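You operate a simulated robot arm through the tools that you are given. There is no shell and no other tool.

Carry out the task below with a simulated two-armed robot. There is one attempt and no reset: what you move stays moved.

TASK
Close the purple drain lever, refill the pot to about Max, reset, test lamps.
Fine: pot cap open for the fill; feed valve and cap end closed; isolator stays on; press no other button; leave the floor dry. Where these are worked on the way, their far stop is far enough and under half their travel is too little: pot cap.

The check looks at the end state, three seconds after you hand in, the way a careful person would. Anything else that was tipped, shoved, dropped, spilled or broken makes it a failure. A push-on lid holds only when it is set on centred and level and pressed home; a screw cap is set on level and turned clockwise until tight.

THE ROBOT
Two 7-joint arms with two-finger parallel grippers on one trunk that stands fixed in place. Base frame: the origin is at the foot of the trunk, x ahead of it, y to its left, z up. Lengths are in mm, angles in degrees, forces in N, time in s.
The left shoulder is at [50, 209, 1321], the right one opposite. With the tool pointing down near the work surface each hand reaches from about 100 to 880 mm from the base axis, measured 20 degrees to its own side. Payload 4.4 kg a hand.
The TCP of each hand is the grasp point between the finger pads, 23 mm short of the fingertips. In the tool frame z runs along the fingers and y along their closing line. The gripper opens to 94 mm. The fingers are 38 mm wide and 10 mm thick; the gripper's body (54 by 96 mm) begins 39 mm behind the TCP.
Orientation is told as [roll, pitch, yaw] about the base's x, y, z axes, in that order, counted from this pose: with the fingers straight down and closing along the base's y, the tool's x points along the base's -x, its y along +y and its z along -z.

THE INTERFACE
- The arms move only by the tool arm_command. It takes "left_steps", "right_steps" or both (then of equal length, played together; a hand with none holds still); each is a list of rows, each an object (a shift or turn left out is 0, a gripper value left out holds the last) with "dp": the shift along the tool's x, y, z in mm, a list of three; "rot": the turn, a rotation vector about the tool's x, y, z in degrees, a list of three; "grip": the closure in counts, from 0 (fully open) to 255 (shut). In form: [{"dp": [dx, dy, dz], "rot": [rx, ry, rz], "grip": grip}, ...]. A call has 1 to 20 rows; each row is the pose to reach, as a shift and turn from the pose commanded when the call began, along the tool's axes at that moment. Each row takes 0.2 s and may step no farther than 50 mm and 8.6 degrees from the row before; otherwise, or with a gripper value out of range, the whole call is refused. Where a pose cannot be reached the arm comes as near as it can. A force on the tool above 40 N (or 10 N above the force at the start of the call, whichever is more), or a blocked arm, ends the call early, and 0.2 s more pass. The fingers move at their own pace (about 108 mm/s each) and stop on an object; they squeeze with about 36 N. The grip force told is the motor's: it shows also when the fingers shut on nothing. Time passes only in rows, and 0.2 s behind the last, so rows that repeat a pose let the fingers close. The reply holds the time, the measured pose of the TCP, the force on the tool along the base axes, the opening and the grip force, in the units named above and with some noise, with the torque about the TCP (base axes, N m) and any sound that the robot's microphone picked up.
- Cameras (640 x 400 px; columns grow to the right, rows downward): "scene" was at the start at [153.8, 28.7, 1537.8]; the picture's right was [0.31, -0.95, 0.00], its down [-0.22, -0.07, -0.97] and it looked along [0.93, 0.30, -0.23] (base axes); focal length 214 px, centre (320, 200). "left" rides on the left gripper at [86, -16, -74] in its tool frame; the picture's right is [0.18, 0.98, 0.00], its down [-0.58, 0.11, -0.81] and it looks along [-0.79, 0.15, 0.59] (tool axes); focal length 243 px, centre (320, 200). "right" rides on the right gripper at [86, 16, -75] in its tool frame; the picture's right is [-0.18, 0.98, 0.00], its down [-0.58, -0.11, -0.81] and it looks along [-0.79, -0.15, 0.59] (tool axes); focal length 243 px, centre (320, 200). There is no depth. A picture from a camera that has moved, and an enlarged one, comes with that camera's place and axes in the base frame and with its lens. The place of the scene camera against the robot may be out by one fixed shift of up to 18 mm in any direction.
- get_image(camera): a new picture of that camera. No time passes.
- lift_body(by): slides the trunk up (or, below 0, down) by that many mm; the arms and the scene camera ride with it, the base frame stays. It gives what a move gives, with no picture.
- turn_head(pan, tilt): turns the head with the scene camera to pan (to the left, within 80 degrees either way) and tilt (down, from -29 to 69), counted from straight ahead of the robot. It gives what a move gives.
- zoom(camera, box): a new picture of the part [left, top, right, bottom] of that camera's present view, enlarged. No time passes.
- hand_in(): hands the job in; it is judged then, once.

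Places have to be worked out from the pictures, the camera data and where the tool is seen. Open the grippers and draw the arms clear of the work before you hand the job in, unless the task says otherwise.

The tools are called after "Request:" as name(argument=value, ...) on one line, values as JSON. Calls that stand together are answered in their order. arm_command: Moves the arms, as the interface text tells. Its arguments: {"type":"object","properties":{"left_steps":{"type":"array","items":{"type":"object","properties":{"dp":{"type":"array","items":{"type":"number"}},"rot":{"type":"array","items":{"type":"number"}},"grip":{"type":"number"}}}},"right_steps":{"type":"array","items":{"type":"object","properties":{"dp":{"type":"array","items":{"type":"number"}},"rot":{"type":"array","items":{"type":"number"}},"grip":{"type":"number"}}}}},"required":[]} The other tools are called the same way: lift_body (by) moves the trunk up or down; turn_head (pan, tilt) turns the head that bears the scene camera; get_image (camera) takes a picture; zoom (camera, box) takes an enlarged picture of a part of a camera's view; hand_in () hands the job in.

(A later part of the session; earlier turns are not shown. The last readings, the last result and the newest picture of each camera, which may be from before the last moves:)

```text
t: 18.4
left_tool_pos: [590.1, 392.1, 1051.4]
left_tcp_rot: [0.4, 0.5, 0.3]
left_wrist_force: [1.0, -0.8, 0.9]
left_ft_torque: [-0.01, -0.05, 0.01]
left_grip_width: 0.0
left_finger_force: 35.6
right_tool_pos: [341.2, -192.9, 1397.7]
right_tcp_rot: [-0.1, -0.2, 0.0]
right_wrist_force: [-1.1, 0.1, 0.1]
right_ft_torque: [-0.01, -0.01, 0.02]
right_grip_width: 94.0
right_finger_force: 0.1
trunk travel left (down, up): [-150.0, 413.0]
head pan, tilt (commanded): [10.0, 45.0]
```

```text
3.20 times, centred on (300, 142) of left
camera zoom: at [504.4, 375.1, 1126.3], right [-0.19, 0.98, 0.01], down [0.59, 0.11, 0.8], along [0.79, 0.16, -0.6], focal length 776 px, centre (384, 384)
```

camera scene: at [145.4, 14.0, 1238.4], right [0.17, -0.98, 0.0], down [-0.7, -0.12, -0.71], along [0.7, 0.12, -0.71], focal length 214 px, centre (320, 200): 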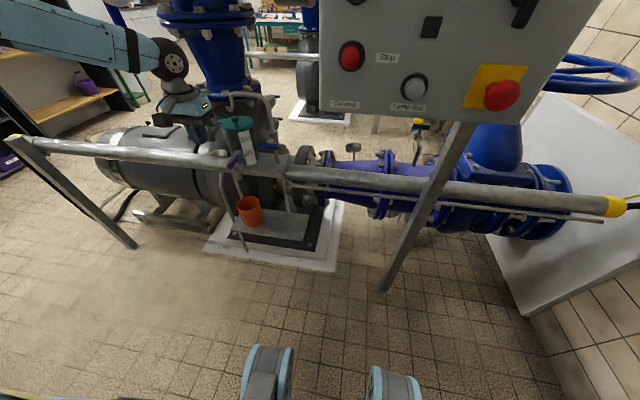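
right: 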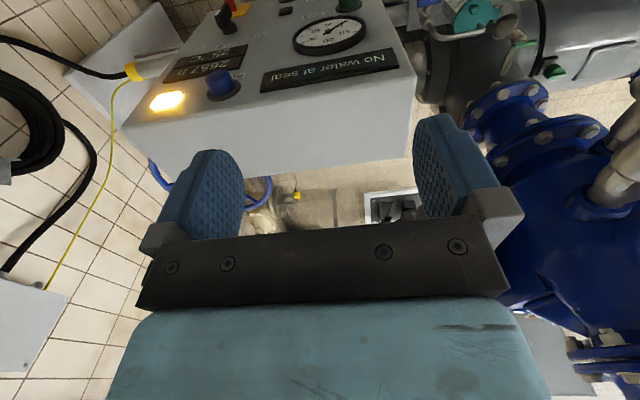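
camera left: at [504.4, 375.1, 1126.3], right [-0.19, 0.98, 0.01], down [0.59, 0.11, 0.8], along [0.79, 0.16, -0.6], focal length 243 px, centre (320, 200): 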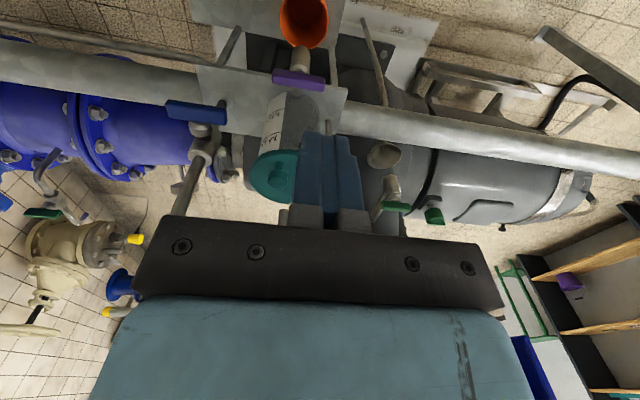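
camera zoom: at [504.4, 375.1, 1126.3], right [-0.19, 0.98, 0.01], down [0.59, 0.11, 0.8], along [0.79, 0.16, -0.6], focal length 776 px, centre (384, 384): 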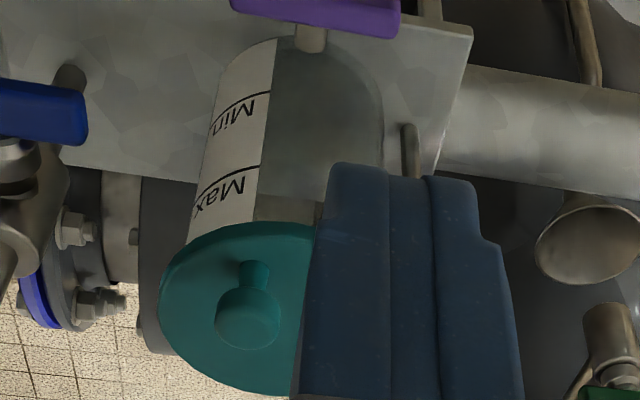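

The purple lever is now crosswise and at its stop. I open the fingers to view the cap, its pivot, and the spout.

Request:
arm_command(left_steps=[{"dp": [20, 0, -20], "grip": 0}, {"dp": [20, 0, -20], "grip": 0}, {"dp": [20, 0, -20], "grip": 0}])

Request:
zoom(camera="left", box=[200, 80, 400, 205])

Request:
zoom(camera="left", box=[240, 130, 336, 190])

```text
t: 19.2
left_tool_pos: [569.6, 393.3, 1070.4]
left_tcp_rot: [0.4, 0.5, 0.3]
left_wrist_force: [0.6, 0.2, 0.0]
left_ft_torque: [0.01, -0.04, 0.0]
left_grip_width: 94.0
left_finger_force: 0.1
right_tool_pos: [340.7, -191.1, 1396.6]
right_tcp_rot: [0.0, 0.0, 0.1]
right_wrist_force: [-0.8, -0.8, -0.2]
right_ft_torque: [-0.01, -0.01, -0.02]
right_grip_width: 94.2
right_finger_force: 0.1
trunk travel left (down, up): [-150.0, 413.0]
head pan, tilt (commanded): [10.0, 45.0]
```

```text
3.20 times, centred on (300, 142) of left
camera zoom: at [484.5, 375.8, 1146.7], right [-0.19, 0.98, 0.01], down [0.59, 0.11, 0.8], along [0.79, 0.16, -0.6], focal length 776 px, centre (384, 384)
```

zoom: 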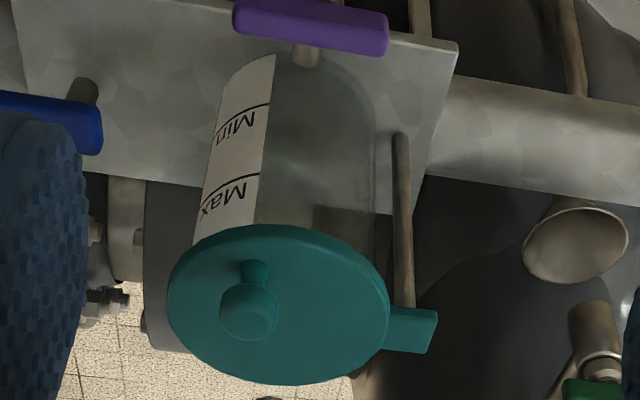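

```text
6.67 times, centred on (288, 160) of left
camera zoom: at [484.5, 375.8, 1146.7], right [-0.19, 0.98, 0.01], down [0.59, 0.11, 0.8], along [0.79, 0.16, -0.6], focal length 1618 px, centre (533, 467)
```

zoom: 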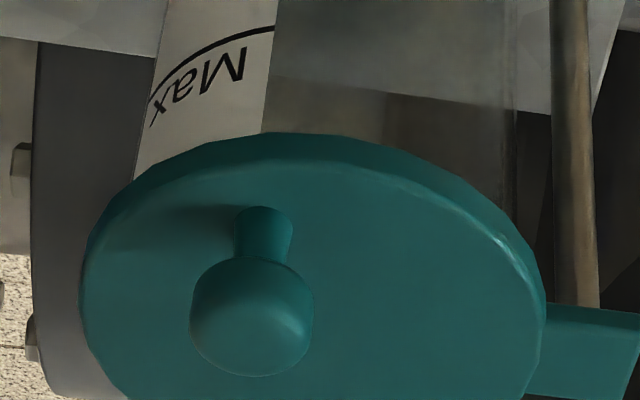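

The cap carries a knob at about (715, 369, 941) and swings around the post at about (740, 439). I tilt the hand 30° and approach the knob from the front with the fingers partly open.

Request:
arm_command(left_steps=[{"dp": [-10, -6, 20], "rot": [0, -7.6, 0], "grip": 105}, {"dp": [-20, -12, 40], "rot": [0, -15.2, 0], "grip": 105}, {"dp": [-40, -18, 65], "rot": [0, -22.8, 0], "grip": 105}, {"dp": [-70, -24, 95], "rot": [0, -30.4, 0], "grip": 105}, {"dp": [-80, -24, 105], "rot": [0, -30.4, 0], "grip": 105}])

Request:
get_image(camera="left")

Request:
zoom(camera="scene", box=[190, 80, 310, 155])

```text
t: 20.4
left_tool_pos: [656.7, 370.0, 962.3]
left_tcp_rot: [0.4, -30.0, 0.2]
left_wrist_force: [0.2, -0.5, 0.8]
left_ft_torque: [0.03, 0.01, 0.01]
left_grip_width: 55.2
left_finger_force: 0.0
right_tool_pos: [341.5, -192.2, 1396.8]
right_tcp_rot: [-0.1, 0.0, 0.1]
right_wrist_force: [0.6, -0.6, 0.2]
right_ft_torque: [0.03, 0.0, -0.02]
right_grip_width: 94.3
right_finger_force: 0.0
trunk travel left (down, up): [-150.0, 413.0]
head pan, tilt (commanded): [10.0, 45.0]
```

```text
taken
camera left: at [543.2, 353.3, 983.8], right [-0.17, 0.98, -0.09], down [0.1, 0.1, 0.99], along [0.98, 0.15, -0.12], focal length 243 px, centre (320, 200)
```

left: 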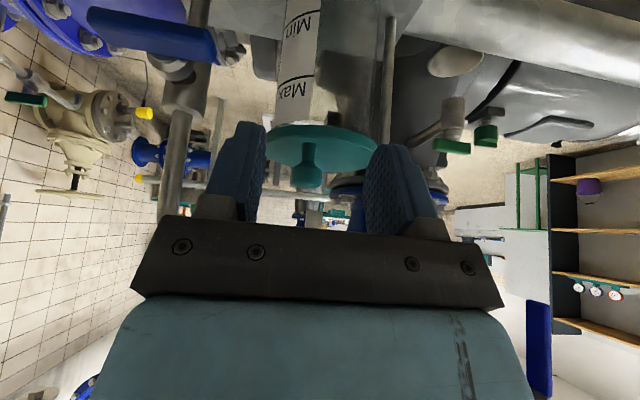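

```text
5.33 times, centred on (250, 118) of scene
camera zoom: at [145.0, 14.2, 1238.5], right [0.17, -0.98, 0.0], down [-0.7, -0.12, -0.71], along [0.7, 0.12, -0.71], focal length 1144 px, centre (693, 640)
```

zoom: 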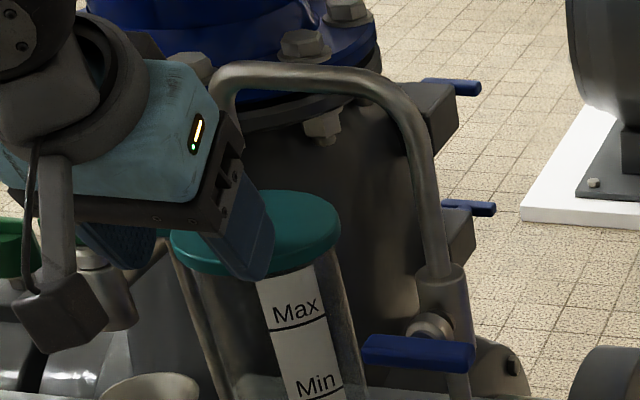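

The knob shows between the fingers. I zoom for its exact height and lateral place.

Request:
zoom(camera="left", box=[240, 110, 400, 210])

```text
4.00 times, centred on (320, 160) of left
camera zoom: at [543.2, 353.3, 983.8], right [-0.17, 0.98, -0.09], down [0.1, 0.1, 0.99], along [0.98, 0.15, -0.12], focal length 970 px, centre (320, 360)
```

zoom: 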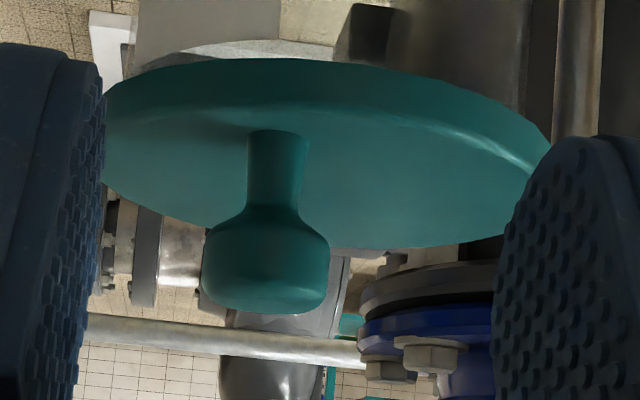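

Refined: knob head centre ≈ (715, 368, 948), cap top ≈ 925, spout mouth ≈ 970. I advance so that the pads straddle the knob, keeping below the spout and above the cap.

Request:
arm_command(left_steps=[{"dp": [-14, -1, 9]}, {"dp": [-28, -2, 18]}, {"dp": [-41, -2, 27.5]}])

Request:
zoom(camera="left", box=[200, 80, 440, 230])

Request:
zoom(camera="scene", box=[190, 80, 310, 155])

```text
t: 21.2
left_tool_pos: [704.4, 367.8, 959.6]
left_tcp_rot: [0.4, -29.8, 0.1]
left_wrist_force: [0.1, 0.0, 0.1]
left_ft_torque: [-0.01, -0.05, 0.04]
left_grip_width: 55.4
left_finger_force: 0.1
right_tool_pos: [343.3, -191.5, 1396.4]
right_tcp_rot: [-0.1, 0.0, 0.0]
right_wrist_force: [0.7, 0.1, 0.6]
right_ft_torque: [-0.01, 0.0, 0.02]
right_grip_width: 94.1
right_finger_force: 0.1
trunk travel left (down, up): [-150.0, 413.0]
head pan, tilt (commanded): [10.0, 45.0]
```

```text
2.67 times, centred on (320, 155) of left
camera zoom: at [592.7, 350.8, 981.8], right [-0.17, 0.98, -0.09], down [0.1, 0.1, 0.99], along [0.98, 0.15, -0.12], focal length 647 px, centre (320, 320)
```

zoom: 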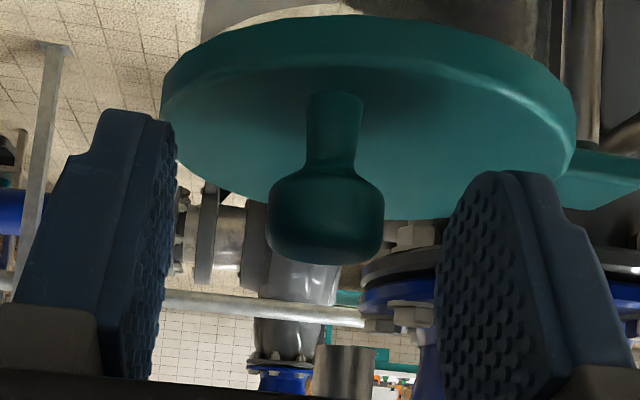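

```text
5.33 times, centred on (250, 118) of scene
camera zoom: at [145.6, 14.0, 1238.4], right [0.17, -0.98, 0.0], down [-0.7, -0.12, -0.71], along [0.7, 0.12, -0.71], focal length 1144 px, centre (693, 640)
```

zoom: 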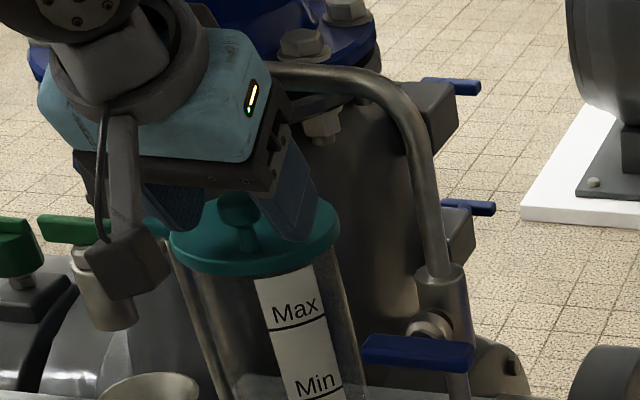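

The knob is nicely between the pads with the spout mouth (z≈970) above. I close on the knob.

Request:
arm_command(left_steps=[{"dp": [0, 0, 0], "grip": 190}, {"dp": [0, 0, 0], "grip": 230}, {"dp": [0, 0, 0], "grip": 230}])

Request:
zoom(camera="left", box=[200, 80, 440, 230])

```text
t: 22.0
left_tool_pos: [704.7, 369.4, 959.9]
left_tcp_rot: [0.4, -29.9, 0.2]
left_wrist_force: [0.9, 4.8, 2.9]
left_ft_torque: [-0.03, 0.32, 0.07]
left_grip_width: 21.5
left_finger_force: 44.8
right_tool_pos: [341.3, -192.5, 1397.0]
right_tcp_rot: [0.0, 0.0, 0.0]
right_wrist_force: [0.5, 0.1, 0.1]
right_ft_torque: [-0.02, -0.03, -0.01]
right_grip_width: 93.9
right_finger_force: 0.2
trunk travel left (down, up): [-150.0, 413.0]
head pan, tilt (commanded): [10.0, 45.0]
```

```text
2.67 times, centred on (320, 155) of left
camera zoom: at [592.2, 351.4, 982.4], right [-0.17, 0.98, -0.09], down [0.1, 0.1, 0.99], along [0.98, 0.16, -0.12], focal length 647 px, centre (320, 320)
```

zoom: 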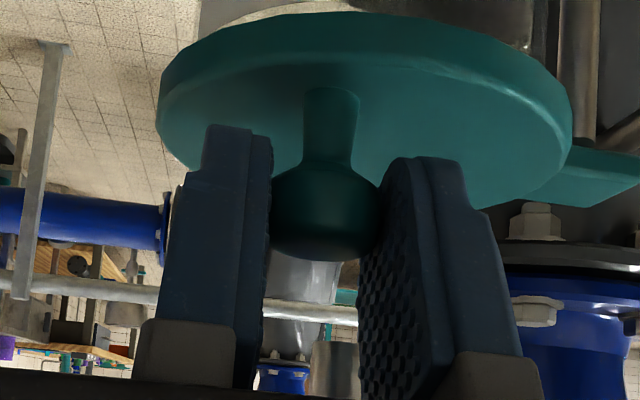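

The knob is held (21.5 mm). I pull it gently along the clockwise arc toward the robot to test the swing.

Request:
arm_command(left_steps=[{"dp": [2.6, 1.2, -1.5]}, {"dp": [5.2, 2.4, -3.0]}, {"dp": [7.7, 3.9, -4.45]}, {"dp": [10.2, 5.4, -5.9]}])

Request:
zoom(camera="left", box=[200, 80, 440, 230])

Request:
zoom(camera="scene", box=[190, 80, 310, 155])

```text
t: 23.0
left_tool_pos: [691.5, 373.6, 961.3]
left_tcp_rot: [0.3, -30.0, 0.2]
left_wrist_force: [10.8, 12.2, 9.8]
left_ft_torque: [-0.07, -0.71, -0.05]
left_grip_width: 21.2
left_finger_force: 45.2
right_tool_pos: [341.4, -191.4, 1397.7]
right_tcp_rot: [0.0, 0.0, 0.0]
right_wrist_force: [0.5, -0.5, -0.2]
right_ft_torque: [0.0, 0.0, -0.01]
right_grip_width: 93.9
right_finger_force: 0.1
trunk travel left (down, up): [-150.0, 413.0]
head pan, tilt (commanded): [10.0, 45.0]
```

```text
2.67 times, centred on (320, 155) of left
camera zoom: at [579.1, 357.6, 982.3], right [-0.17, 0.98, -0.09], down [0.1, 0.1, 0.99], along [0.98, 0.16, -0.12], focal length 647 px, centre (320, 320)
```

zoom: 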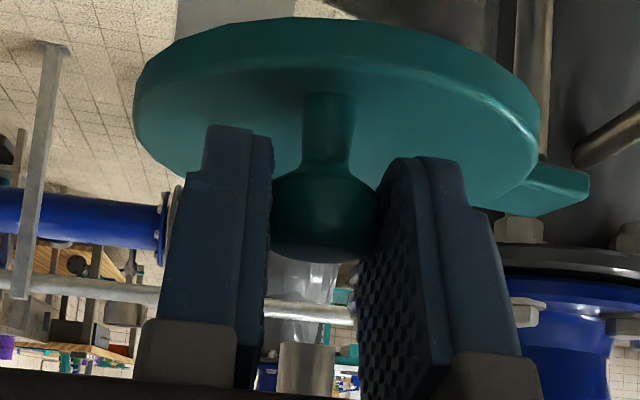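

```text
5.33 times, centred on (250, 118) of scene
camera zoom: at [145.0, 14.8, 1238.6], right [0.17, -0.98, 0.0], down [-0.7, -0.12, -0.71], along [0.7, 0.12, -0.71], focal length 1144 px, centre (693, 640)
```

zoom: 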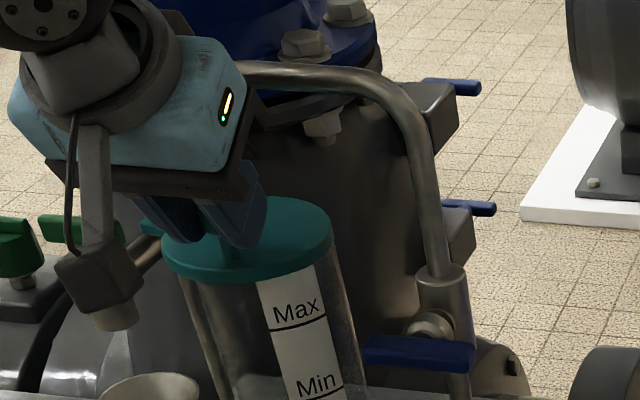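

The cap swings toward the robot with the knob. I continue the arc, adding a bit of +y as the side force suggests.

Request:
arm_command(left_steps=[{"dp": [4.8, 4.5, -2.75]}, {"dp": [9.2, 9, -5.3]}, {"dp": [13.3, 13.5, -7.7]}, {"dp": [17.2, 18.5, -9.95]}, {"dp": [20.6, 23.6, -11.9]}, {"dp": [23.7, 29, -13.7]}])

Request:
zoom(camera="left", box=[200, 80, 440, 230])

Request:
zoom(camera="scene", box=[190, 80, 310, 155])

```text
t: 24.4
left_tool_pos: [662.9, 400.0, 960.1]
left_tcp_rot: [0.3, -29.8, 0.1]
left_wrist_force: [0.4, -4.5, 3.8]
left_ft_torque: [-0.33, -0.45, -0.31]
left_grip_width: 21.6
left_finger_force: 45.3
right_tool_pos: [341.8, -193.4, 1397.4]
right_tcp_rot: [0.0, -0.1, 0.0]
right_wrist_force: [-0.7, 0.2, 0.1]
right_ft_torque: [0.0, 0.0, 0.0]
right_grip_width: 94.2
right_finger_force: 0.0
trunk travel left (down, up): [-150.0, 413.0]
head pan, tilt (commanded): [10.0, 45.0]
```

```text
2.67 times, centred on (320, 155) of left
camera zoom: at [551.2, 383.7, 982.4], right [-0.17, 0.98, -0.09], down [0.1, 0.1, 0.99], along [0.98, 0.15, -0.12], focal length 647 px, centre (320, 320)
```

zoom: 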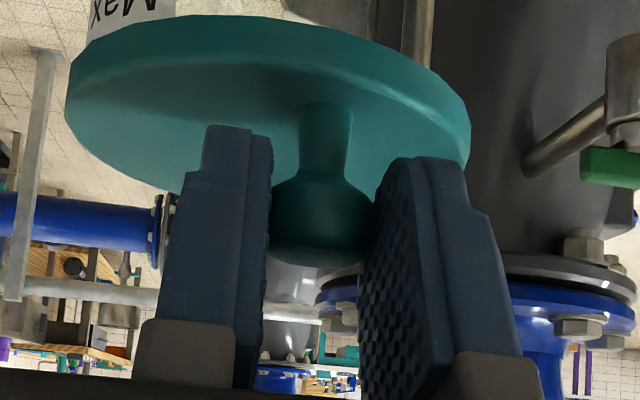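

```text
5.33 times, centred on (250, 118) of scene
camera zoom: at [144.7, 13.5, 1238.6], right [0.17, -0.98, 0.0], down [-0.7, -0.12, -0.71], along [0.7, 0.12, -0.71], focal length 1144 px, centre (693, 640)
```

zoom: 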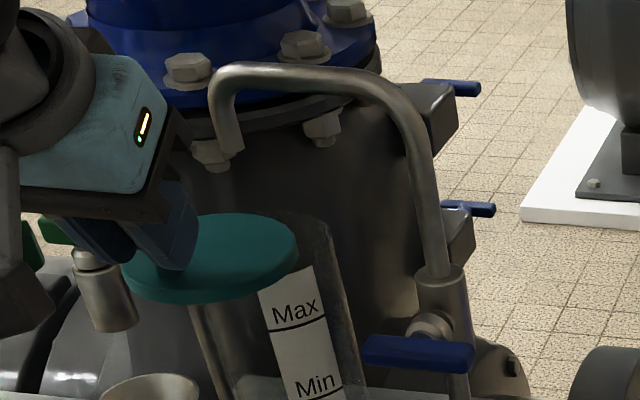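

The cap swings smoothly; the pot's mouth is getting exposed. I continue the arc further toward its far stop.

Request:
arm_command(left_steps=[{"dp": [2.4, 5.3, -1.4]}, {"dp": [4.4, 10.9, -2.5]}, {"dp": [6.0, 16.6, -3.4]}, {"dp": [7.1, 22.5, -4.1]}, {"dp": [7.7, 28.5, -4.4]}, {"dp": [8.0, 34.5, -4.6]}])

Request:
zoom(camera="scene", box=[190, 80, 310, 155])

Request:
zoom(camera="left", box=[200, 80, 440, 230])

```text
t: 25.8
left_tool_pos: [653.2, 435.9, 960.6]
left_tcp_rot: [0.4, -29.7, 0.1]
left_wrist_force: [-8.6, -7.3, -7.8]
left_ft_torque: [-0.23, 0.18, -0.62]
left_grip_width: 21.7
left_finger_force: 45.0
right_tool_pos: [342.0, -193.6, 1396.3]
right_tcp_rot: [0.0, 0.0, -0.1]
right_wrist_force: [-0.6, -0.3, -0.4]
right_ft_torque: [0.01, 0.0, 0.01]
right_grip_width: 94.0
right_finger_force: 0.1
trunk travel left (down, up): [-150.0, 413.0]
head pan, tilt (commanded): [10.0, 45.0]
```

```text
5.33 times, centred on (250, 118) of scene
camera zoom: at [145.0, 13.9, 1238.4], right [0.17, -0.98, 0.0], down [-0.7, -0.12, -0.71], along [0.7, 0.12, -0.71], focal length 1144 px, centre (693, 640)
```

zoom: 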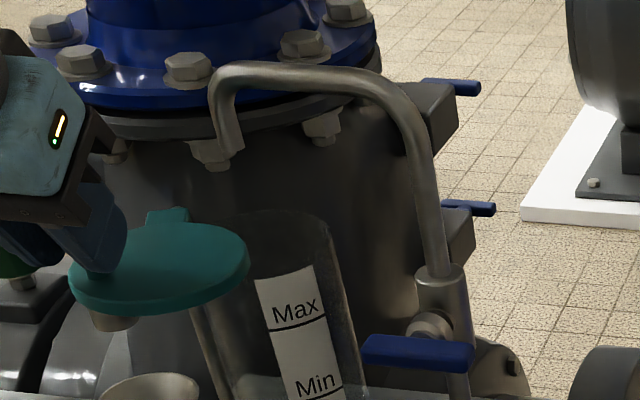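

```text
2.67 times, centred on (320, 155) of left
camera zoom: at [541.1, 419.4, 982.7], right [-0.17, 0.98, -0.09], down [0.1, 0.1, 0.99], along [0.98, 0.15, -0.12], focal length 647 px, centre (320, 320)
```

zoom: 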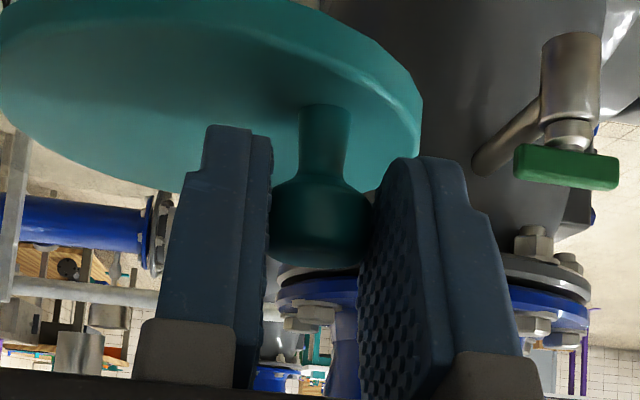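

The pot mouth is well exposed now. I go a bit further to find the far stop.

Request:
arm_command(left_steps=[{"dp": [2, 4, -1.1]}, {"dp": [2.2, 8, -1.3]}, {"dp": [1.8, 12, -1]}, {"dp": [1, 16, -0.6]}, {"dp": [0, 20, 0]}])

Request:
zoom(camera="scene", box=[190, 80, 310, 155])

```text
t: 27.0
left_tool_pos: [655.2, 457.6, 961.4]
left_tcp_rot: [0.3, -29.9, 0.1]
left_wrist_force: [-5.2, -1.6, -3.8]
left_ft_torque: [-0.08, 0.4, -0.15]
left_grip_width: 21.6
left_finger_force: 45.0
right_tool_pos: [341.4, -191.8, 1396.8]
right_tcp_rot: [0.0, 0.0, 0.0]
right_wrist_force: [-0.4, 0.0, 0.3]
right_ft_torque: [0.01, -0.02, -0.04]
right_grip_width: 94.1
right_finger_force: 0.0
trunk travel left (down, up): [-150.0, 413.0]
head pan, tilt (commanded): [10.0, 45.0]
```

```text
5.33 times, centred on (250, 118) of scene
camera zoom: at [145.1, 14.2, 1238.6], right [0.17, -0.98, 0.0], down [-0.7, -0.12, -0.71], along [0.7, 0.12, -0.71], focal length 1144 px, centre (693, 640)
```

zoom: 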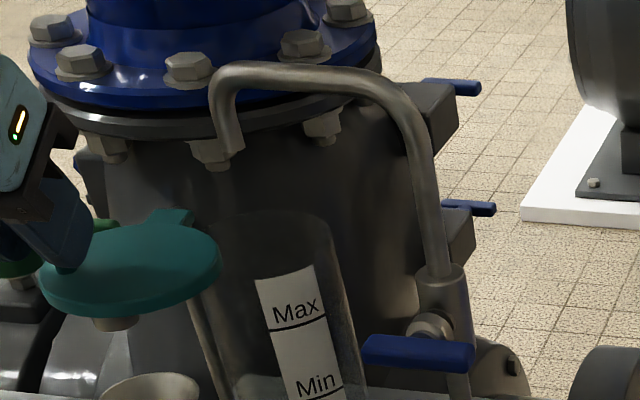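

Still moving freely at about 81°. I turn it further to be well past half or at the stop.

Request:
arm_command(left_steps=[{"dp": [-1.6, 6.7, 0.9]}, {"dp": [-3.6, 13.2, 2.1]}, {"dp": [-6.2, 19.5, 3.6]}, {"dp": [-9.3, 25.5, 5.3]}])

Request:
zoom(camera="scene", box=[190, 80, 310, 155])

```text
t: 28.0
left_tool_pos: [664.0, 481.8, 961.2]
left_tcp_rot: [0.4, -29.8, 0.2]
left_wrist_force: [-2.7, -6.0, -7.4]
left_ft_torque: [-0.39, 0.36, -0.58]
left_grip_width: 21.3
left_finger_force: 44.6
right_tool_pos: [343.2, -192.0, 1396.7]
right_tcp_rot: [-0.1, 0.1, 0.0]
right_wrist_force: [0.2, 0.5, 0.1]
right_ft_torque: [0.03, 0.03, 0.0]
right_grip_width: 94.0
right_finger_force: 0.1
trunk travel left (down, up): [-150.0, 413.0]
head pan, tilt (commanded): [10.0, 45.0]
```

```text
5.33 times, centred on (250, 118) of scene
camera zoom: at [145.6, 14.0, 1238.4], right [0.17, -0.98, 0.0], down [-0.7, -0.12, -0.71], along [0.7, 0.12, -0.71], focal length 1144 px, centre (693, 640)
```

zoom: 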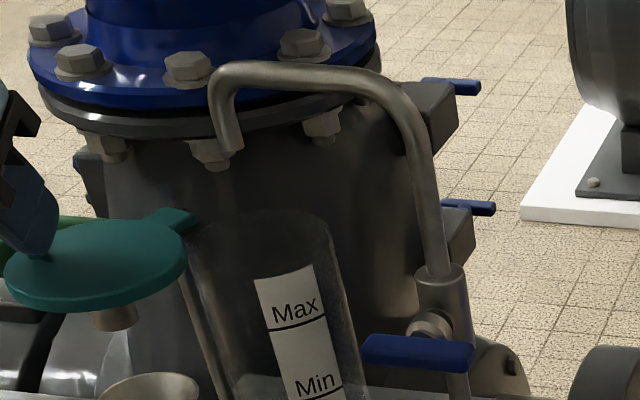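

Still free at about 100°. I try another 15° to look for the stop.

Request:
arm_command(left_steps=[{"dp": [-3.5, 5.7, 2]}, {"dp": [-7.4, 11, 4.2]}, {"dp": [-11.6, 15.9, 6.7]}])

Request:
zoom(camera="scene", box=[190, 80, 310, 155])

```text
t: 28.7
left_tool_pos: [668.9, 487.7, 962.8]
left_tcp_rot: [0.1, -29.6, 0.1]
left_wrist_force: [-9.9, -8.9, 5.2]
left_ft_torque: [-0.3, 0.48, 0.01]
left_grip_width: 21.3
left_finger_force: 45.1
right_tool_pos: [340.6, -192.5, 1397.2]
right_tcp_rot: [0.0, -0.1, 0.0]
right_wrist_force: [0.9, 0.4, 0.3]
right_ft_torque: [-0.03, -0.01, 0.01]
right_grip_width: 94.0
right_finger_force: 0.0
trunk travel left (down, up): [-150.0, 413.0]
head pan, tilt (commanded): [10.0, 45.0]
stopped in row 3 (left hand): the force on the tool passed its limit at 48 N (the readings are from after the stop); the commanded pose is now the measured one
```

```text
5.33 times, centred on (250, 118) of scene
camera zoom: at [143.5, 13.6, 1239.2], right [0.17, -0.98, 0.0], down [-0.7, -0.12, -0.71], along [0.7, 0.12, -0.71], focal length 1144 px, centre (693, 640)
```

zoom: 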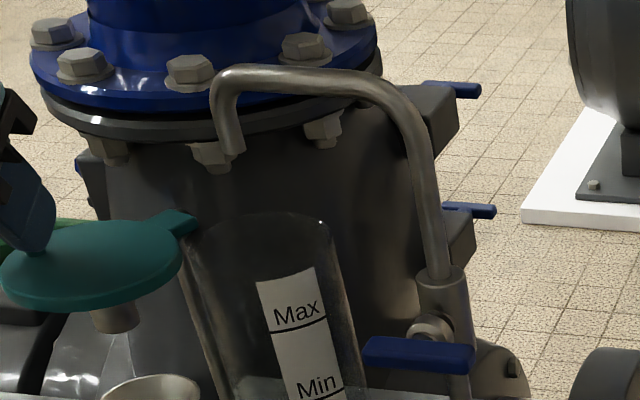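

The cap reached its far stop (about 105° open). I release the knob and back away along the tool axis.

Request:
arm_command(left_steps=[{"dp": [0, 0, 0], "grip": 95}, {"dp": [0, 0, 0], "grip": 95}, {"dp": [0, 0, -15], "grip": 95}, {"dp": [0, 0, -50], "grip": 95}, {"dp": [10, -10, -90], "grip": 95}])

Request:
zoom(camera="scene", box=[180, 70, 320, 180])

Request:
get_image(camera="left")

```text
t: 29.9
left_tool_pos: [617.0, 479.4, 1033.6]
left_tcp_rot: [0.2, -29.4, 0.0]
left_wrist_force: [-0.4, -0.1, 0.5]
left_ft_torque: [0.03, -0.03, 0.01]
left_grip_width: 58.9
left_finger_force: 0.0
right_tool_pos: [341.5, -192.5, 1397.3]
right_tcp_rot: [0.0, -0.1, 0.0]
right_wrist_force: [0.3, -0.1, -0.6]
right_ft_torque: [-0.01, -0.01, 0.02]
right_grip_width: 93.9
right_finger_force: 0.1
trunk travel left (down, up): [-150.0, 413.0]
head pan, tilt (commanded): [10.0, 45.0]
```

```text
3.64 times, centred on (250, 125) of scene
camera zoom: at [144.1, 13.7, 1238.7], right [0.17, -0.98, 0.0], down [-0.7, -0.12, -0.71], along [0.7, 0.12, -0.71], focal length 780 px, centre (574, 473)
```

zoom: 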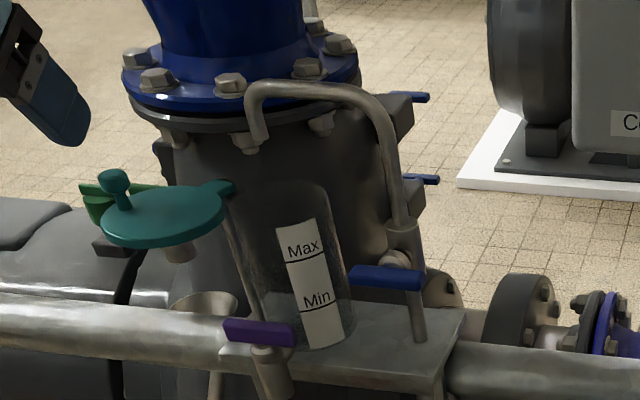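

```text
taken
camera left: at [503.4, 463.9, 1055.4], right [-0.16, 0.98, -0.09], down [0.11, 0.11, 0.99], along [0.98, 0.15, -0.12], focal length 243 px, centre (320, 200)
```

left: 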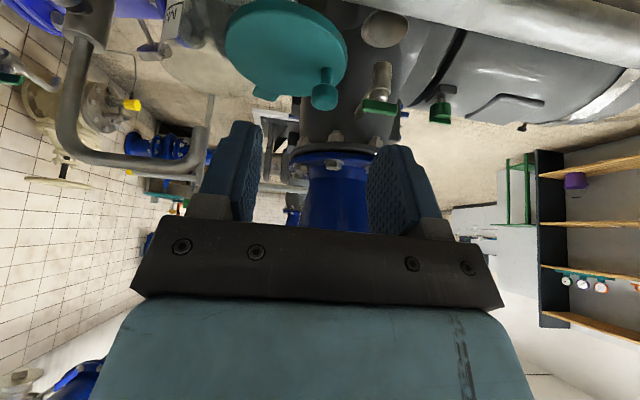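

The cap is parked open and the spout stands clear over the pot. I move the left hand to look at the blue feed handle from close.

Request:
arm_command(left_steps=[{"dp": [16, -40, 12]}, {"dp": [32, -80, 25]}, {"dp": [48, -120, 38]}, {"dp": [64, -160, 50]}, {"dp": [79, -199, 63]}])

Request:
get_image(camera="left")

Request:
zoom(camera="left", box=[250, 80, 410, 180])

```text
t: 31.1
left_tool_pos: [579.8, 280.6, 935.4]
left_tcp_rot: [0.1, -29.5, 0.0]
left_wrist_force: [0.5, -0.3, -0.4]
left_ft_torque: [-0.01, 0.02, 0.02]
left_grip_width: 58.8
left_finger_force: 0.1
right_tool_pos: [342.3, -193.6, 1395.8]
right_tcp_rot: [0.0, 0.0, 0.0]
right_wrist_force: [0.2, 0.5, 0.3]
right_ft_torque: [0.01, 0.03, -0.03]
right_grip_width: 93.9
right_finger_force: 0.0
trunk travel left (down, up): [-150.0, 413.0]
head pan, tilt (commanded): [10.0, 45.0]
```

```text
taken
camera left: at [467.1, 264.3, 957.3], right [-0.16, 0.98, -0.09], down [0.11, 0.11, 0.99], along [0.98, 0.15, -0.13], focal length 243 px, centre (320, 200)
```

left: 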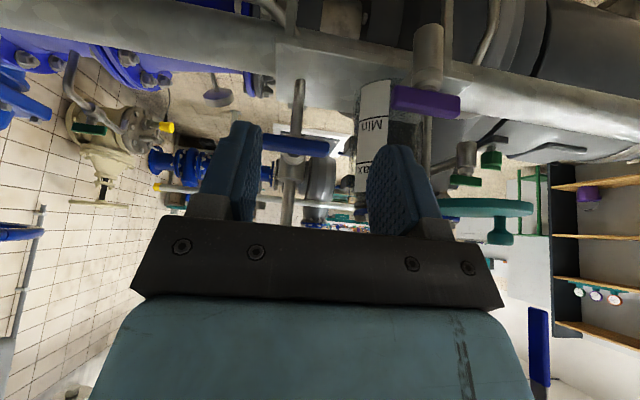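

```text
4.00 times, centred on (330, 130) of left
camera zoom: at [467.1, 264.3, 957.3], right [-0.16, 0.98, -0.09], down [0.11, 0.11, 0.99], along [0.98, 0.15, -0.13], focal length 970 px, centre (280, 480)
```

zoom: 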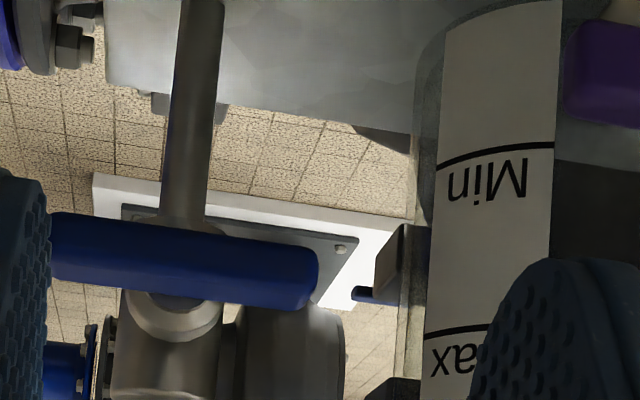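

The blue handle is centred near (692, 270, 880), 70 mm long along y. I pitch the left hand to point straight forward in front of it.

Request:
arm_command(left_steps=[{"dp": [0.6, -1, 6], "rot": [0, -7.5, 0]}, {"dp": [1.2, -2.5, 12], "rot": [0, -15, 0]}, {"dp": [1.8, -4, 18], "rot": [0, -22.5, 0]}, {"dp": [2.4, -5, 24], "rot": [0, -30, 0]}, {"dp": [3, -6.5, 30], "rot": [0, -37.5, 0]}, {"dp": [3.6, -8, 36], "rot": [0, -45, 0]}, {"dp": [4.2, -9, 43], "rot": [0, -52.5, 0]}, {"dp": [4.8, -10, 49], "rot": [0, -60.5, 0]}])

Request:
get_image(camera="scene")

Request:
get_image(camera="left")

```text
t: 32.9
left_tool_pos: [600.2, 272.2, 893.4]
left_tcp_rot: [116.6, -89.8, -116.5]
left_wrist_force: [0.1, -0.1, -0.7]
left_ft_torque: [-0.04, -0.03, 0.02]
left_grip_width: 58.9
left_finger_force: 0.0
right_tool_pos: [342.6, -193.6, 1396.6]
right_tcp_rot: [0.0, 0.0, 0.1]
right_wrist_force: [0.5, -0.4, 0.4]
right_ft_torque: [0.02, 0.05, 0.03]
right_grip_width: 93.9
right_finger_force: 0.0
trunk travel left (down, up): [-150.0, 413.0]
head pan, tilt (commanded): [10.0, 45.0]
```

```text
taken
camera scene: at [145.6, 13.7, 1238.4], right [0.17, -0.98, 0.0], down [-0.7, -0.12, -0.71], along [0.7, 0.12, -0.71], focal length 214 px, centre (320, 200)
```

scene: 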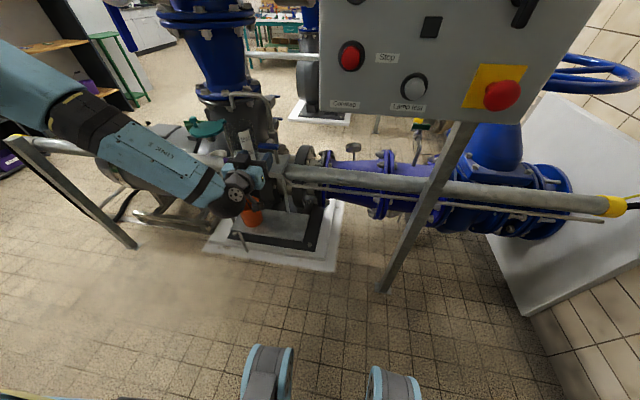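

```text
taken
camera left: at [525.4, 255.8, 807.2], right [0.0, 0.98, -0.18], down [-0.81, 0.11, 0.58], along [0.59, 0.15, 0.79], focal length 243 px, centre (320, 200)
```

left: 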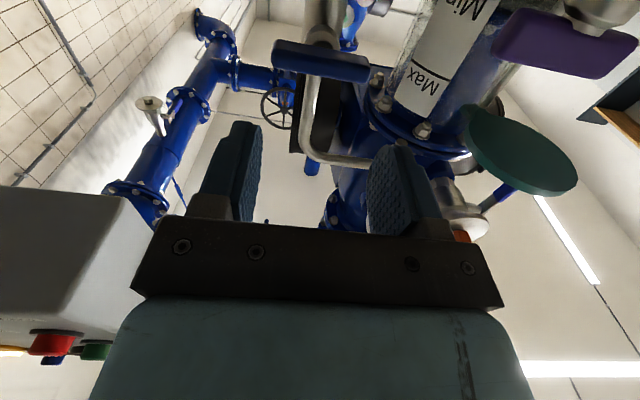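

The scene camera keeps a clear view of the pot. Now I roll the hand +90° about its axis so the fingers close vertically on the handle.

Request:
arm_command(left_steps=[{"rot": [0, 0, 8.2]}, {"rot": [0, 0, 16.4]}, {"rot": [0, 0, 24.6]}, {"rot": [0, 0, 32.8]}, {"rot": [0, 0, 41]}, {"rot": [0, 0, 49.2]}, {"rot": [0, 0, 57.4]}, {"rot": [0, 0, 65.6]}, {"rot": [0, 0, 73.8]}, {"rot": [0, 0, 82]}, {"rot": [0, 0, 90]}, {"dp": [0, 0, 0], "rot": [0, 0, 90], "grip": 130}])

Request:
get_image(camera="scene")

Request:
get_image(camera="left")

```text
t: 35.5
left_tool_pos: [599.1, 271.1, 892.5]
left_tcp_rot: [90.1, 0.2, -90.0]
left_wrist_force: [-1.4, -0.4, 0.3]
left_ft_torque: [0.0, -0.03, 0.0]
left_grip_width: 46.2
left_finger_force: 0.0
right_tool_pos: [341.7, -192.1, 1397.4]
right_tcp_rot: [0.0, 0.1, -0.1]
right_wrist_force: [0.1, 0.3, 0.3]
right_ft_torque: [-0.02, -0.01, 0.01]
right_grip_width: 93.7
right_finger_force: 0.0
trunk travel left (down, up): [-150.0, 413.0]
head pan, tilt (commanded): [10.0, 45.0]
```

```text
taken
camera scene: at [145.1, 14.1, 1238.5], right [0.17, -0.98, 0.0], down [-0.7, -0.12, -0.71], along [0.7, 0.12, -0.71], focal length 214 px, centre (320, 200)
```

scene: 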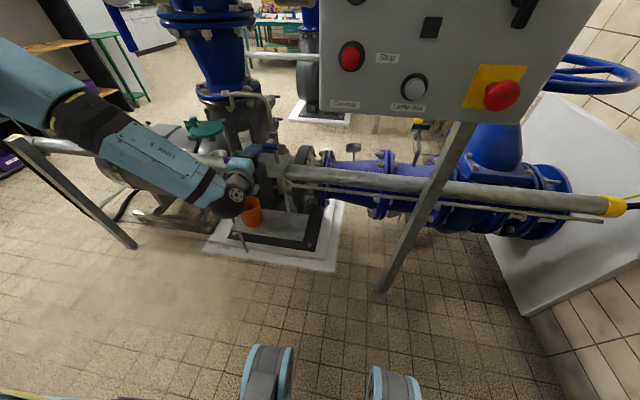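

```text
taken
camera left: at [524.9, 357.6, 877.0], right [0.0, 0.18, 0.98], down [-0.81, -0.58, 0.11], along [0.59, -0.79, 0.14], focal length 243 px, centre (320, 200)
```

left: 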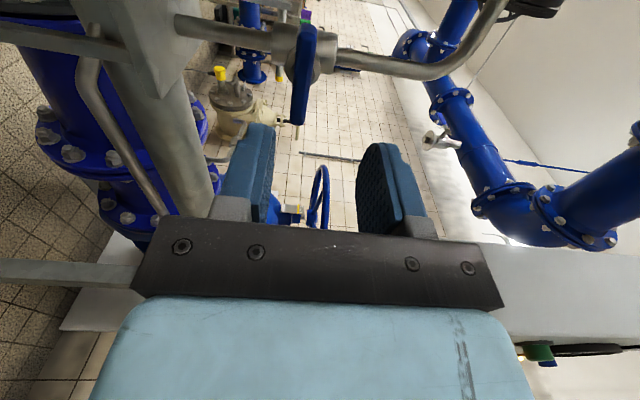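

The roll worked; the handle lies ahead between the fingers. I zoom to check its centring.

Request:
zoom(camera="left", box=[220, 0, 420, 125])

Request:
zoom(camera="scene", box=[180, 90, 320, 200])

```text
3.20 times, centred on (320, 62) of left
camera zoom: at [524.9, 357.6, 877.0], right [0.0, 0.18, 0.98], down [-0.81, -0.58, 0.11], along [0.59, -0.79, 0.14], focal length 776 px, centre (320, 640)
```

zoom: 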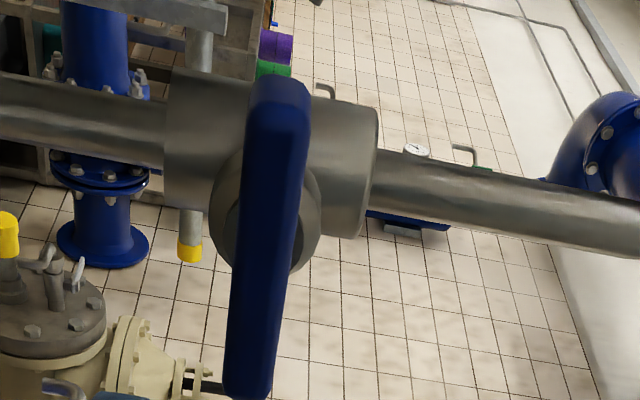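

```text
3.64 times, centred on (250, 145) of scene
camera zoom: at [145.1, 14.1, 1238.5], right [0.17, -0.98, 0.0], down [-0.7, -0.12, -0.71], along [0.7, 0.12, -0.71], focal length 780 px, centre (574, 400)
```

zoom: 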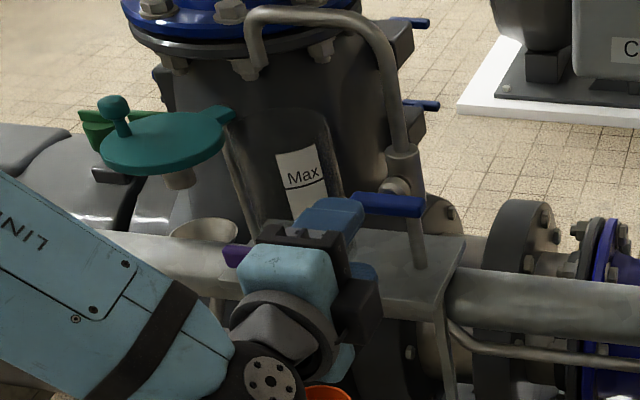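

Handle centre height ≈ 881. I shift down 11 mm and advance so the fingertips straddle the handle.

Request:
arm_command(left_steps=[{"dp": [-1, -6, 15]}, {"dp": [-1, -11.5, 35]}, {"dp": [-1, -11.5, 57]}, {"dp": [-1, -11.5, 76]}])

Request:
zoom(camera="left", box=[220, 80, 420, 205])

Request:
zoom(camera="scene", box=[180, 90, 320, 200])

```text
t: 36.5
left_tool_pos: [671.8, 279.0, 892.5]
left_tcp_rot: [90.0, 0.0, -89.8]
left_wrist_force: [0.0, 0.2, 0.4]
left_ft_torque: [0.03, 0.01, -0.01]
left_grip_width: 46.5
left_finger_force: 0.0
left hand out of reach, approached as far as the arm can: row 2, 3, 4
right_tool_pos: [342.2, -192.4, 1396.7]
right_tcp_rot: [0.0, 0.0, -0.1]
right_wrist_force: [-0.6, -0.1, 0.8]
right_ft_torque: [0.03, 0.02, -0.03]
right_grip_width: 94.1
right_finger_force: 0.1
trunk travel left (down, up): [-150.0, 413.0]
head pan, tilt (commanded): [10.0, 45.0]
```

```text
3.20 times, centred on (320, 142) of left
camera zoom: at [597.4, 366.4, 877.1], right [0.0, 0.18, 0.98], down [-0.81, -0.58, 0.11], along [0.59, -0.79, 0.15], focal length 776 px, centre (320, 384)
```

zoom: 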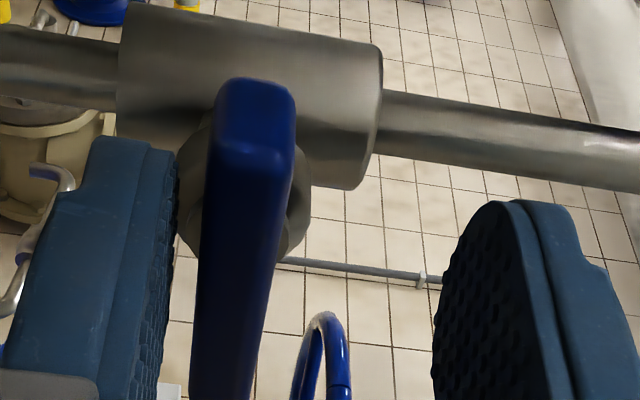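

```text
3.64 times, centred on (250, 145) of scene
camera zoom: at [145.1, 14.2, 1238.5], right [0.17, -0.98, 0.0], down [-0.7, -0.12, -0.71], along [0.7, 0.12, -0.71], focal length 780 px, centre (574, 400)
```

zoom: 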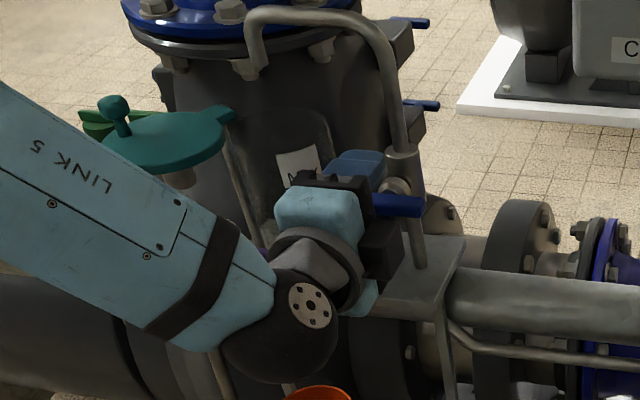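

The arm limit stops it short (y 279, z 892). I retreat, lower the trunk 120 mm more so the hand works nearer shoulder height, and re-approach.

Request:
arm_command(left_steps=[{"dp": [0, 5, -30]}, {"dp": [0, 10, -70]}, {"dp": [0, 40, -110]}, {"dp": [0, 60, -140]}])

Request:
lift_body(by=-120)

Request:
get_image(camera="scene")

```text
t: 37.5
left_tool_pos: [529.3, 277.9, 955.6]
left_tcp_rot: [90.0, 0.1, -89.9]
left_wrist_force: [-0.6, -0.6, -0.5]
left_ft_torque: [0.04, 0.0, -0.01]
left_grip_width: 46.1
left_finger_force: 0.1
right_tool_pos: [341.9, -191.9, 1397.3]
right_tcp_rot: [0.0, 0.0, 0.0]
right_wrist_force: [-0.1, -0.1, 0.2]
right_ft_torque: [-0.02, 0.02, 0.0]
right_grip_width: 94.2
right_finger_force: 0.0
trunk travel left (down, up): [-150.0, 413.0]
head pan, tilt (commanded): [10.0, 45.0]
```

```text
t: 39.0
left_tool_pos: [529.8, 276.3, 836.6]
left_tcp_rot: [90.0, 0.1, -89.9]
left_wrist_force: [0.1, -0.4, 0.3]
left_ft_torque: [0.02, 0.01, 0.03]
left_grip_width: 46.2
left_finger_force: 0.0
right_tool_pos: [342.8, -192.3, 1276.5]
right_tcp_rot: [0.0, 0.0, 0.1]
right_wrist_force: [0.3, -0.4, -0.7]
right_ft_torque: [0.0, 0.0, -0.01]
right_grip_width: 93.7
right_finger_force: 0.0
trunk travel left (down, up): [-30.0, 533.0]
head pan, tilt (commanded): [10.0, 45.0]
```

```text
taken
camera scene: at [144.9, 14.1, 1118.6], right [0.17, -0.98, 0.0], down [-0.7, -0.12, -0.71], along [0.7, 0.12, -0.71], focal length 214 px, centre (320, 200)
```

scene: 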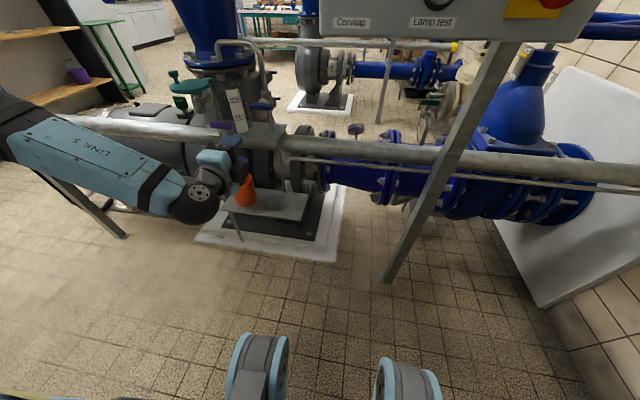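

Trunk lowered. I bring the hand to (620, 270, 881), first up then forward.

Request:
arm_command(left_steps=[{"dp": [-3, 25, 10]}, {"dp": [-6, 44.5, 45]}, {"dp": [-6, 44.5, 90]}, {"dp": [-6, 44.5, 90]}])

Request:
zoom(camera="left", box=[220, 40, 420, 165])

Request:
zoom(camera="scene", box=[160, 50, 300, 160])

```text
t: 40.0
left_tool_pos: [618.8, 272.2, 879.0]
left_tcp_rot: [90.0, 0.0, -89.9]
left_wrist_force: [0.7, -0.7, -0.8]
left_ft_torque: [0.0, -0.03, -0.04]
left_grip_width: 46.2
left_finger_force: 0.1
right_tool_pos: [342.3, -192.5, 1276.9]
right_tcp_rot: [0.0, 0.0, 0.0]
right_wrist_force: [0.2, 0.3, -0.3]
right_ft_torque: [0.01, -0.03, -0.03]
right_grip_width: 93.9
right_finger_force: 0.1
trunk travel left (down, up): [-30.0, 533.0]
head pan, tilt (commanded): [10.0, 45.0]
```

```text
3.20 times, centred on (320, 102) of left
camera zoom: at [544.8, 358.8, 864.0], right [0.0, 0.18, 0.98], down [-0.81, -0.58, 0.11], along [0.59, -0.79, 0.15], focal length 776 px, centre (320, 512)
```

zoom: 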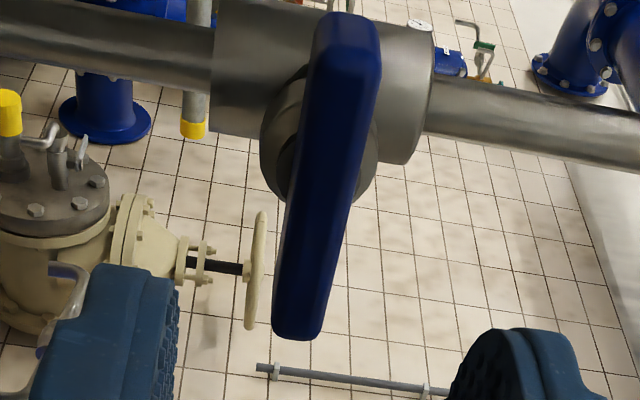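

```text
3.64 times, centred on (230, 105) of scene
camera zoom: at [145.0, 14.0, 1118.6], right [0.17, -0.98, 0.0], down [-0.7, -0.12, -0.71], along [0.7, 0.12, -0.71], focal length 780 px, centre (647, 546)
```

zoom: 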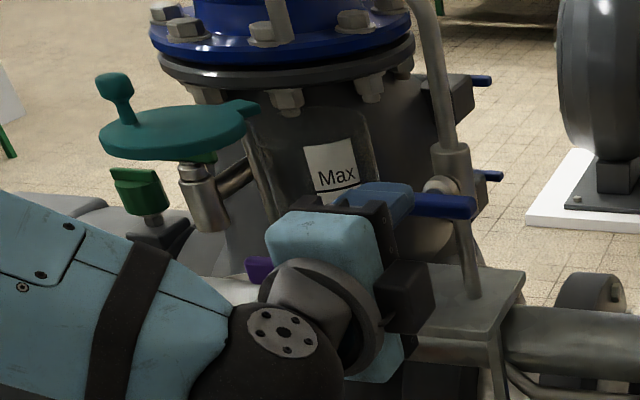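

The handle is centred between the fingers (z≈881). I advance to x≈677.

Request:
arm_command(left_steps=[{"dp": [0, 0, 20]}, {"dp": [0, 0, 40]}, {"dp": [0, 0, 57]}, {"dp": [0, 0, 57]}])

Request:
zoom(camera="left", box=[220, 80, 420, 205])

Request:
zoom(camera="scene", box=[160, 50, 300, 160])

```text
t: 41.0
left_tool_pos: [678.7, 270.9, 880.9]
left_tcp_rot: [89.9, 0.1, -89.9]
left_wrist_force: [-0.7, -0.2, 0.9]
left_ft_torque: [-0.01, 0.04, 0.05]
left_grip_width: 45.8
left_finger_force: 0.1
right_tool_pos: [342.9, -192.8, 1275.7]
right_tcp_rot: [-0.1, -0.1, 0.0]
right_wrist_force: [-0.7, -0.2, -1.0]
right_ft_torque: [0.01, -0.02, -0.02]
right_grip_width: 93.8
right_finger_force: 0.1
trunk travel left (down, up): [-30.0, 533.0]
head pan, tilt (commanded): [10.0, 45.0]
```

```text
3.20 times, centred on (320, 142) of left
camera zoom: at [602.8, 357.2, 864.3], right [0.0, 0.18, 0.98], down [-0.81, -0.58, 0.11], along [0.59, -0.79, 0.15], focal length 776 px, centre (320, 384)
```

zoom: 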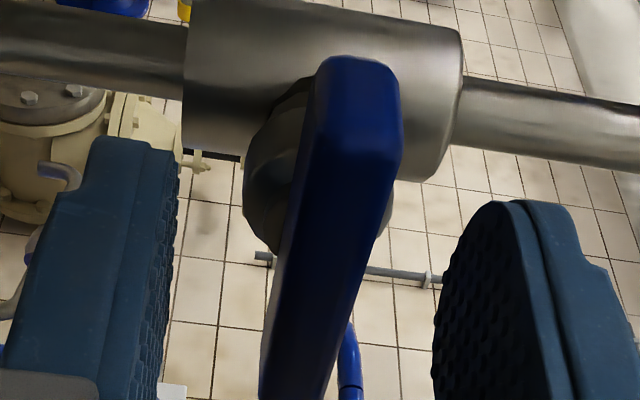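

```text
3.64 times, centred on (230, 105) of scene
camera zoom: at [145.1, 14.1, 1118.5], right [0.17, -0.98, 0.0], down [-0.7, -0.12, -0.71], along [0.7, 0.12, -0.71], focal length 780 px, centre (647, 546)
```

zoom: 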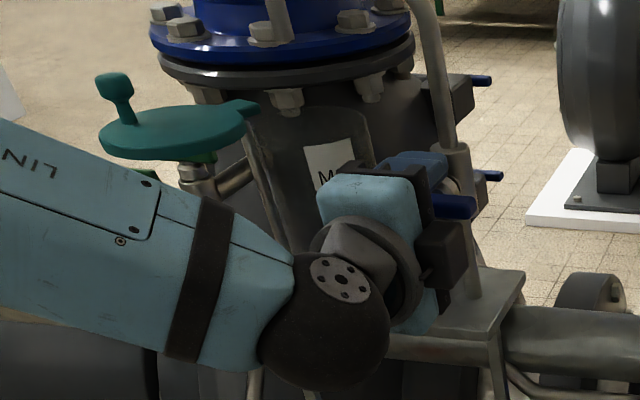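

The pads straddle the handle. I close the grip on it.

Request:
arm_command(left_steps=[{"grip": 200}, {"grip": 240}, {"grip": 240}])

Request:
zoom(camera="left", box=[220, 80, 420, 205])

```text
t: 41.8
left_tool_pos: [677.7, 270.5, 879.7]
left_tcp_rot: [90.0, 0.1, -89.9]
left_wrist_force: [0.7, -0.6, -0.4]
left_ft_torque: [-0.01, 0.05, 0.03]
left_grip_width: 17.3
left_finger_force: 45.9
right_tool_pos: [341.3, -192.7, 1276.2]
right_tcp_rot: [0.0, 0.1, 0.0]
right_wrist_force: [-0.4, -0.1, -0.9]
right_ft_torque: [0.03, 0.02, 0.0]
right_grip_width: 94.1
right_finger_force: 0.2
trunk travel left (down, up): [-30.0, 533.0]
head pan, tilt (commanded): [10.0, 45.0]
```

```text
3.20 times, centred on (320, 142) of left
camera zoom: at [602.6, 357.2, 864.1], right [0.0, 0.18, 0.98], down [-0.81, -0.58, 0.11], along [0.59, -0.79, 0.15], focal length 776 px, centre (320, 384)
```

zoom: 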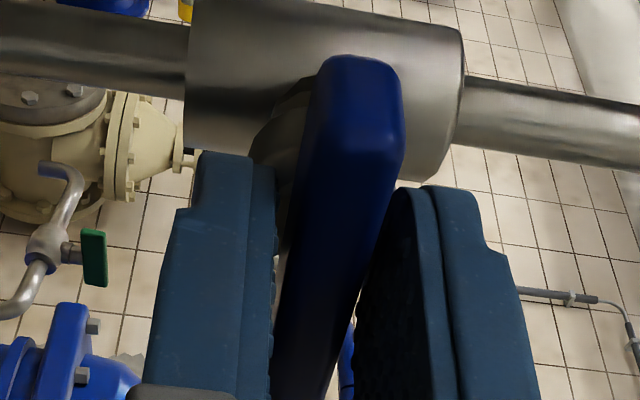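

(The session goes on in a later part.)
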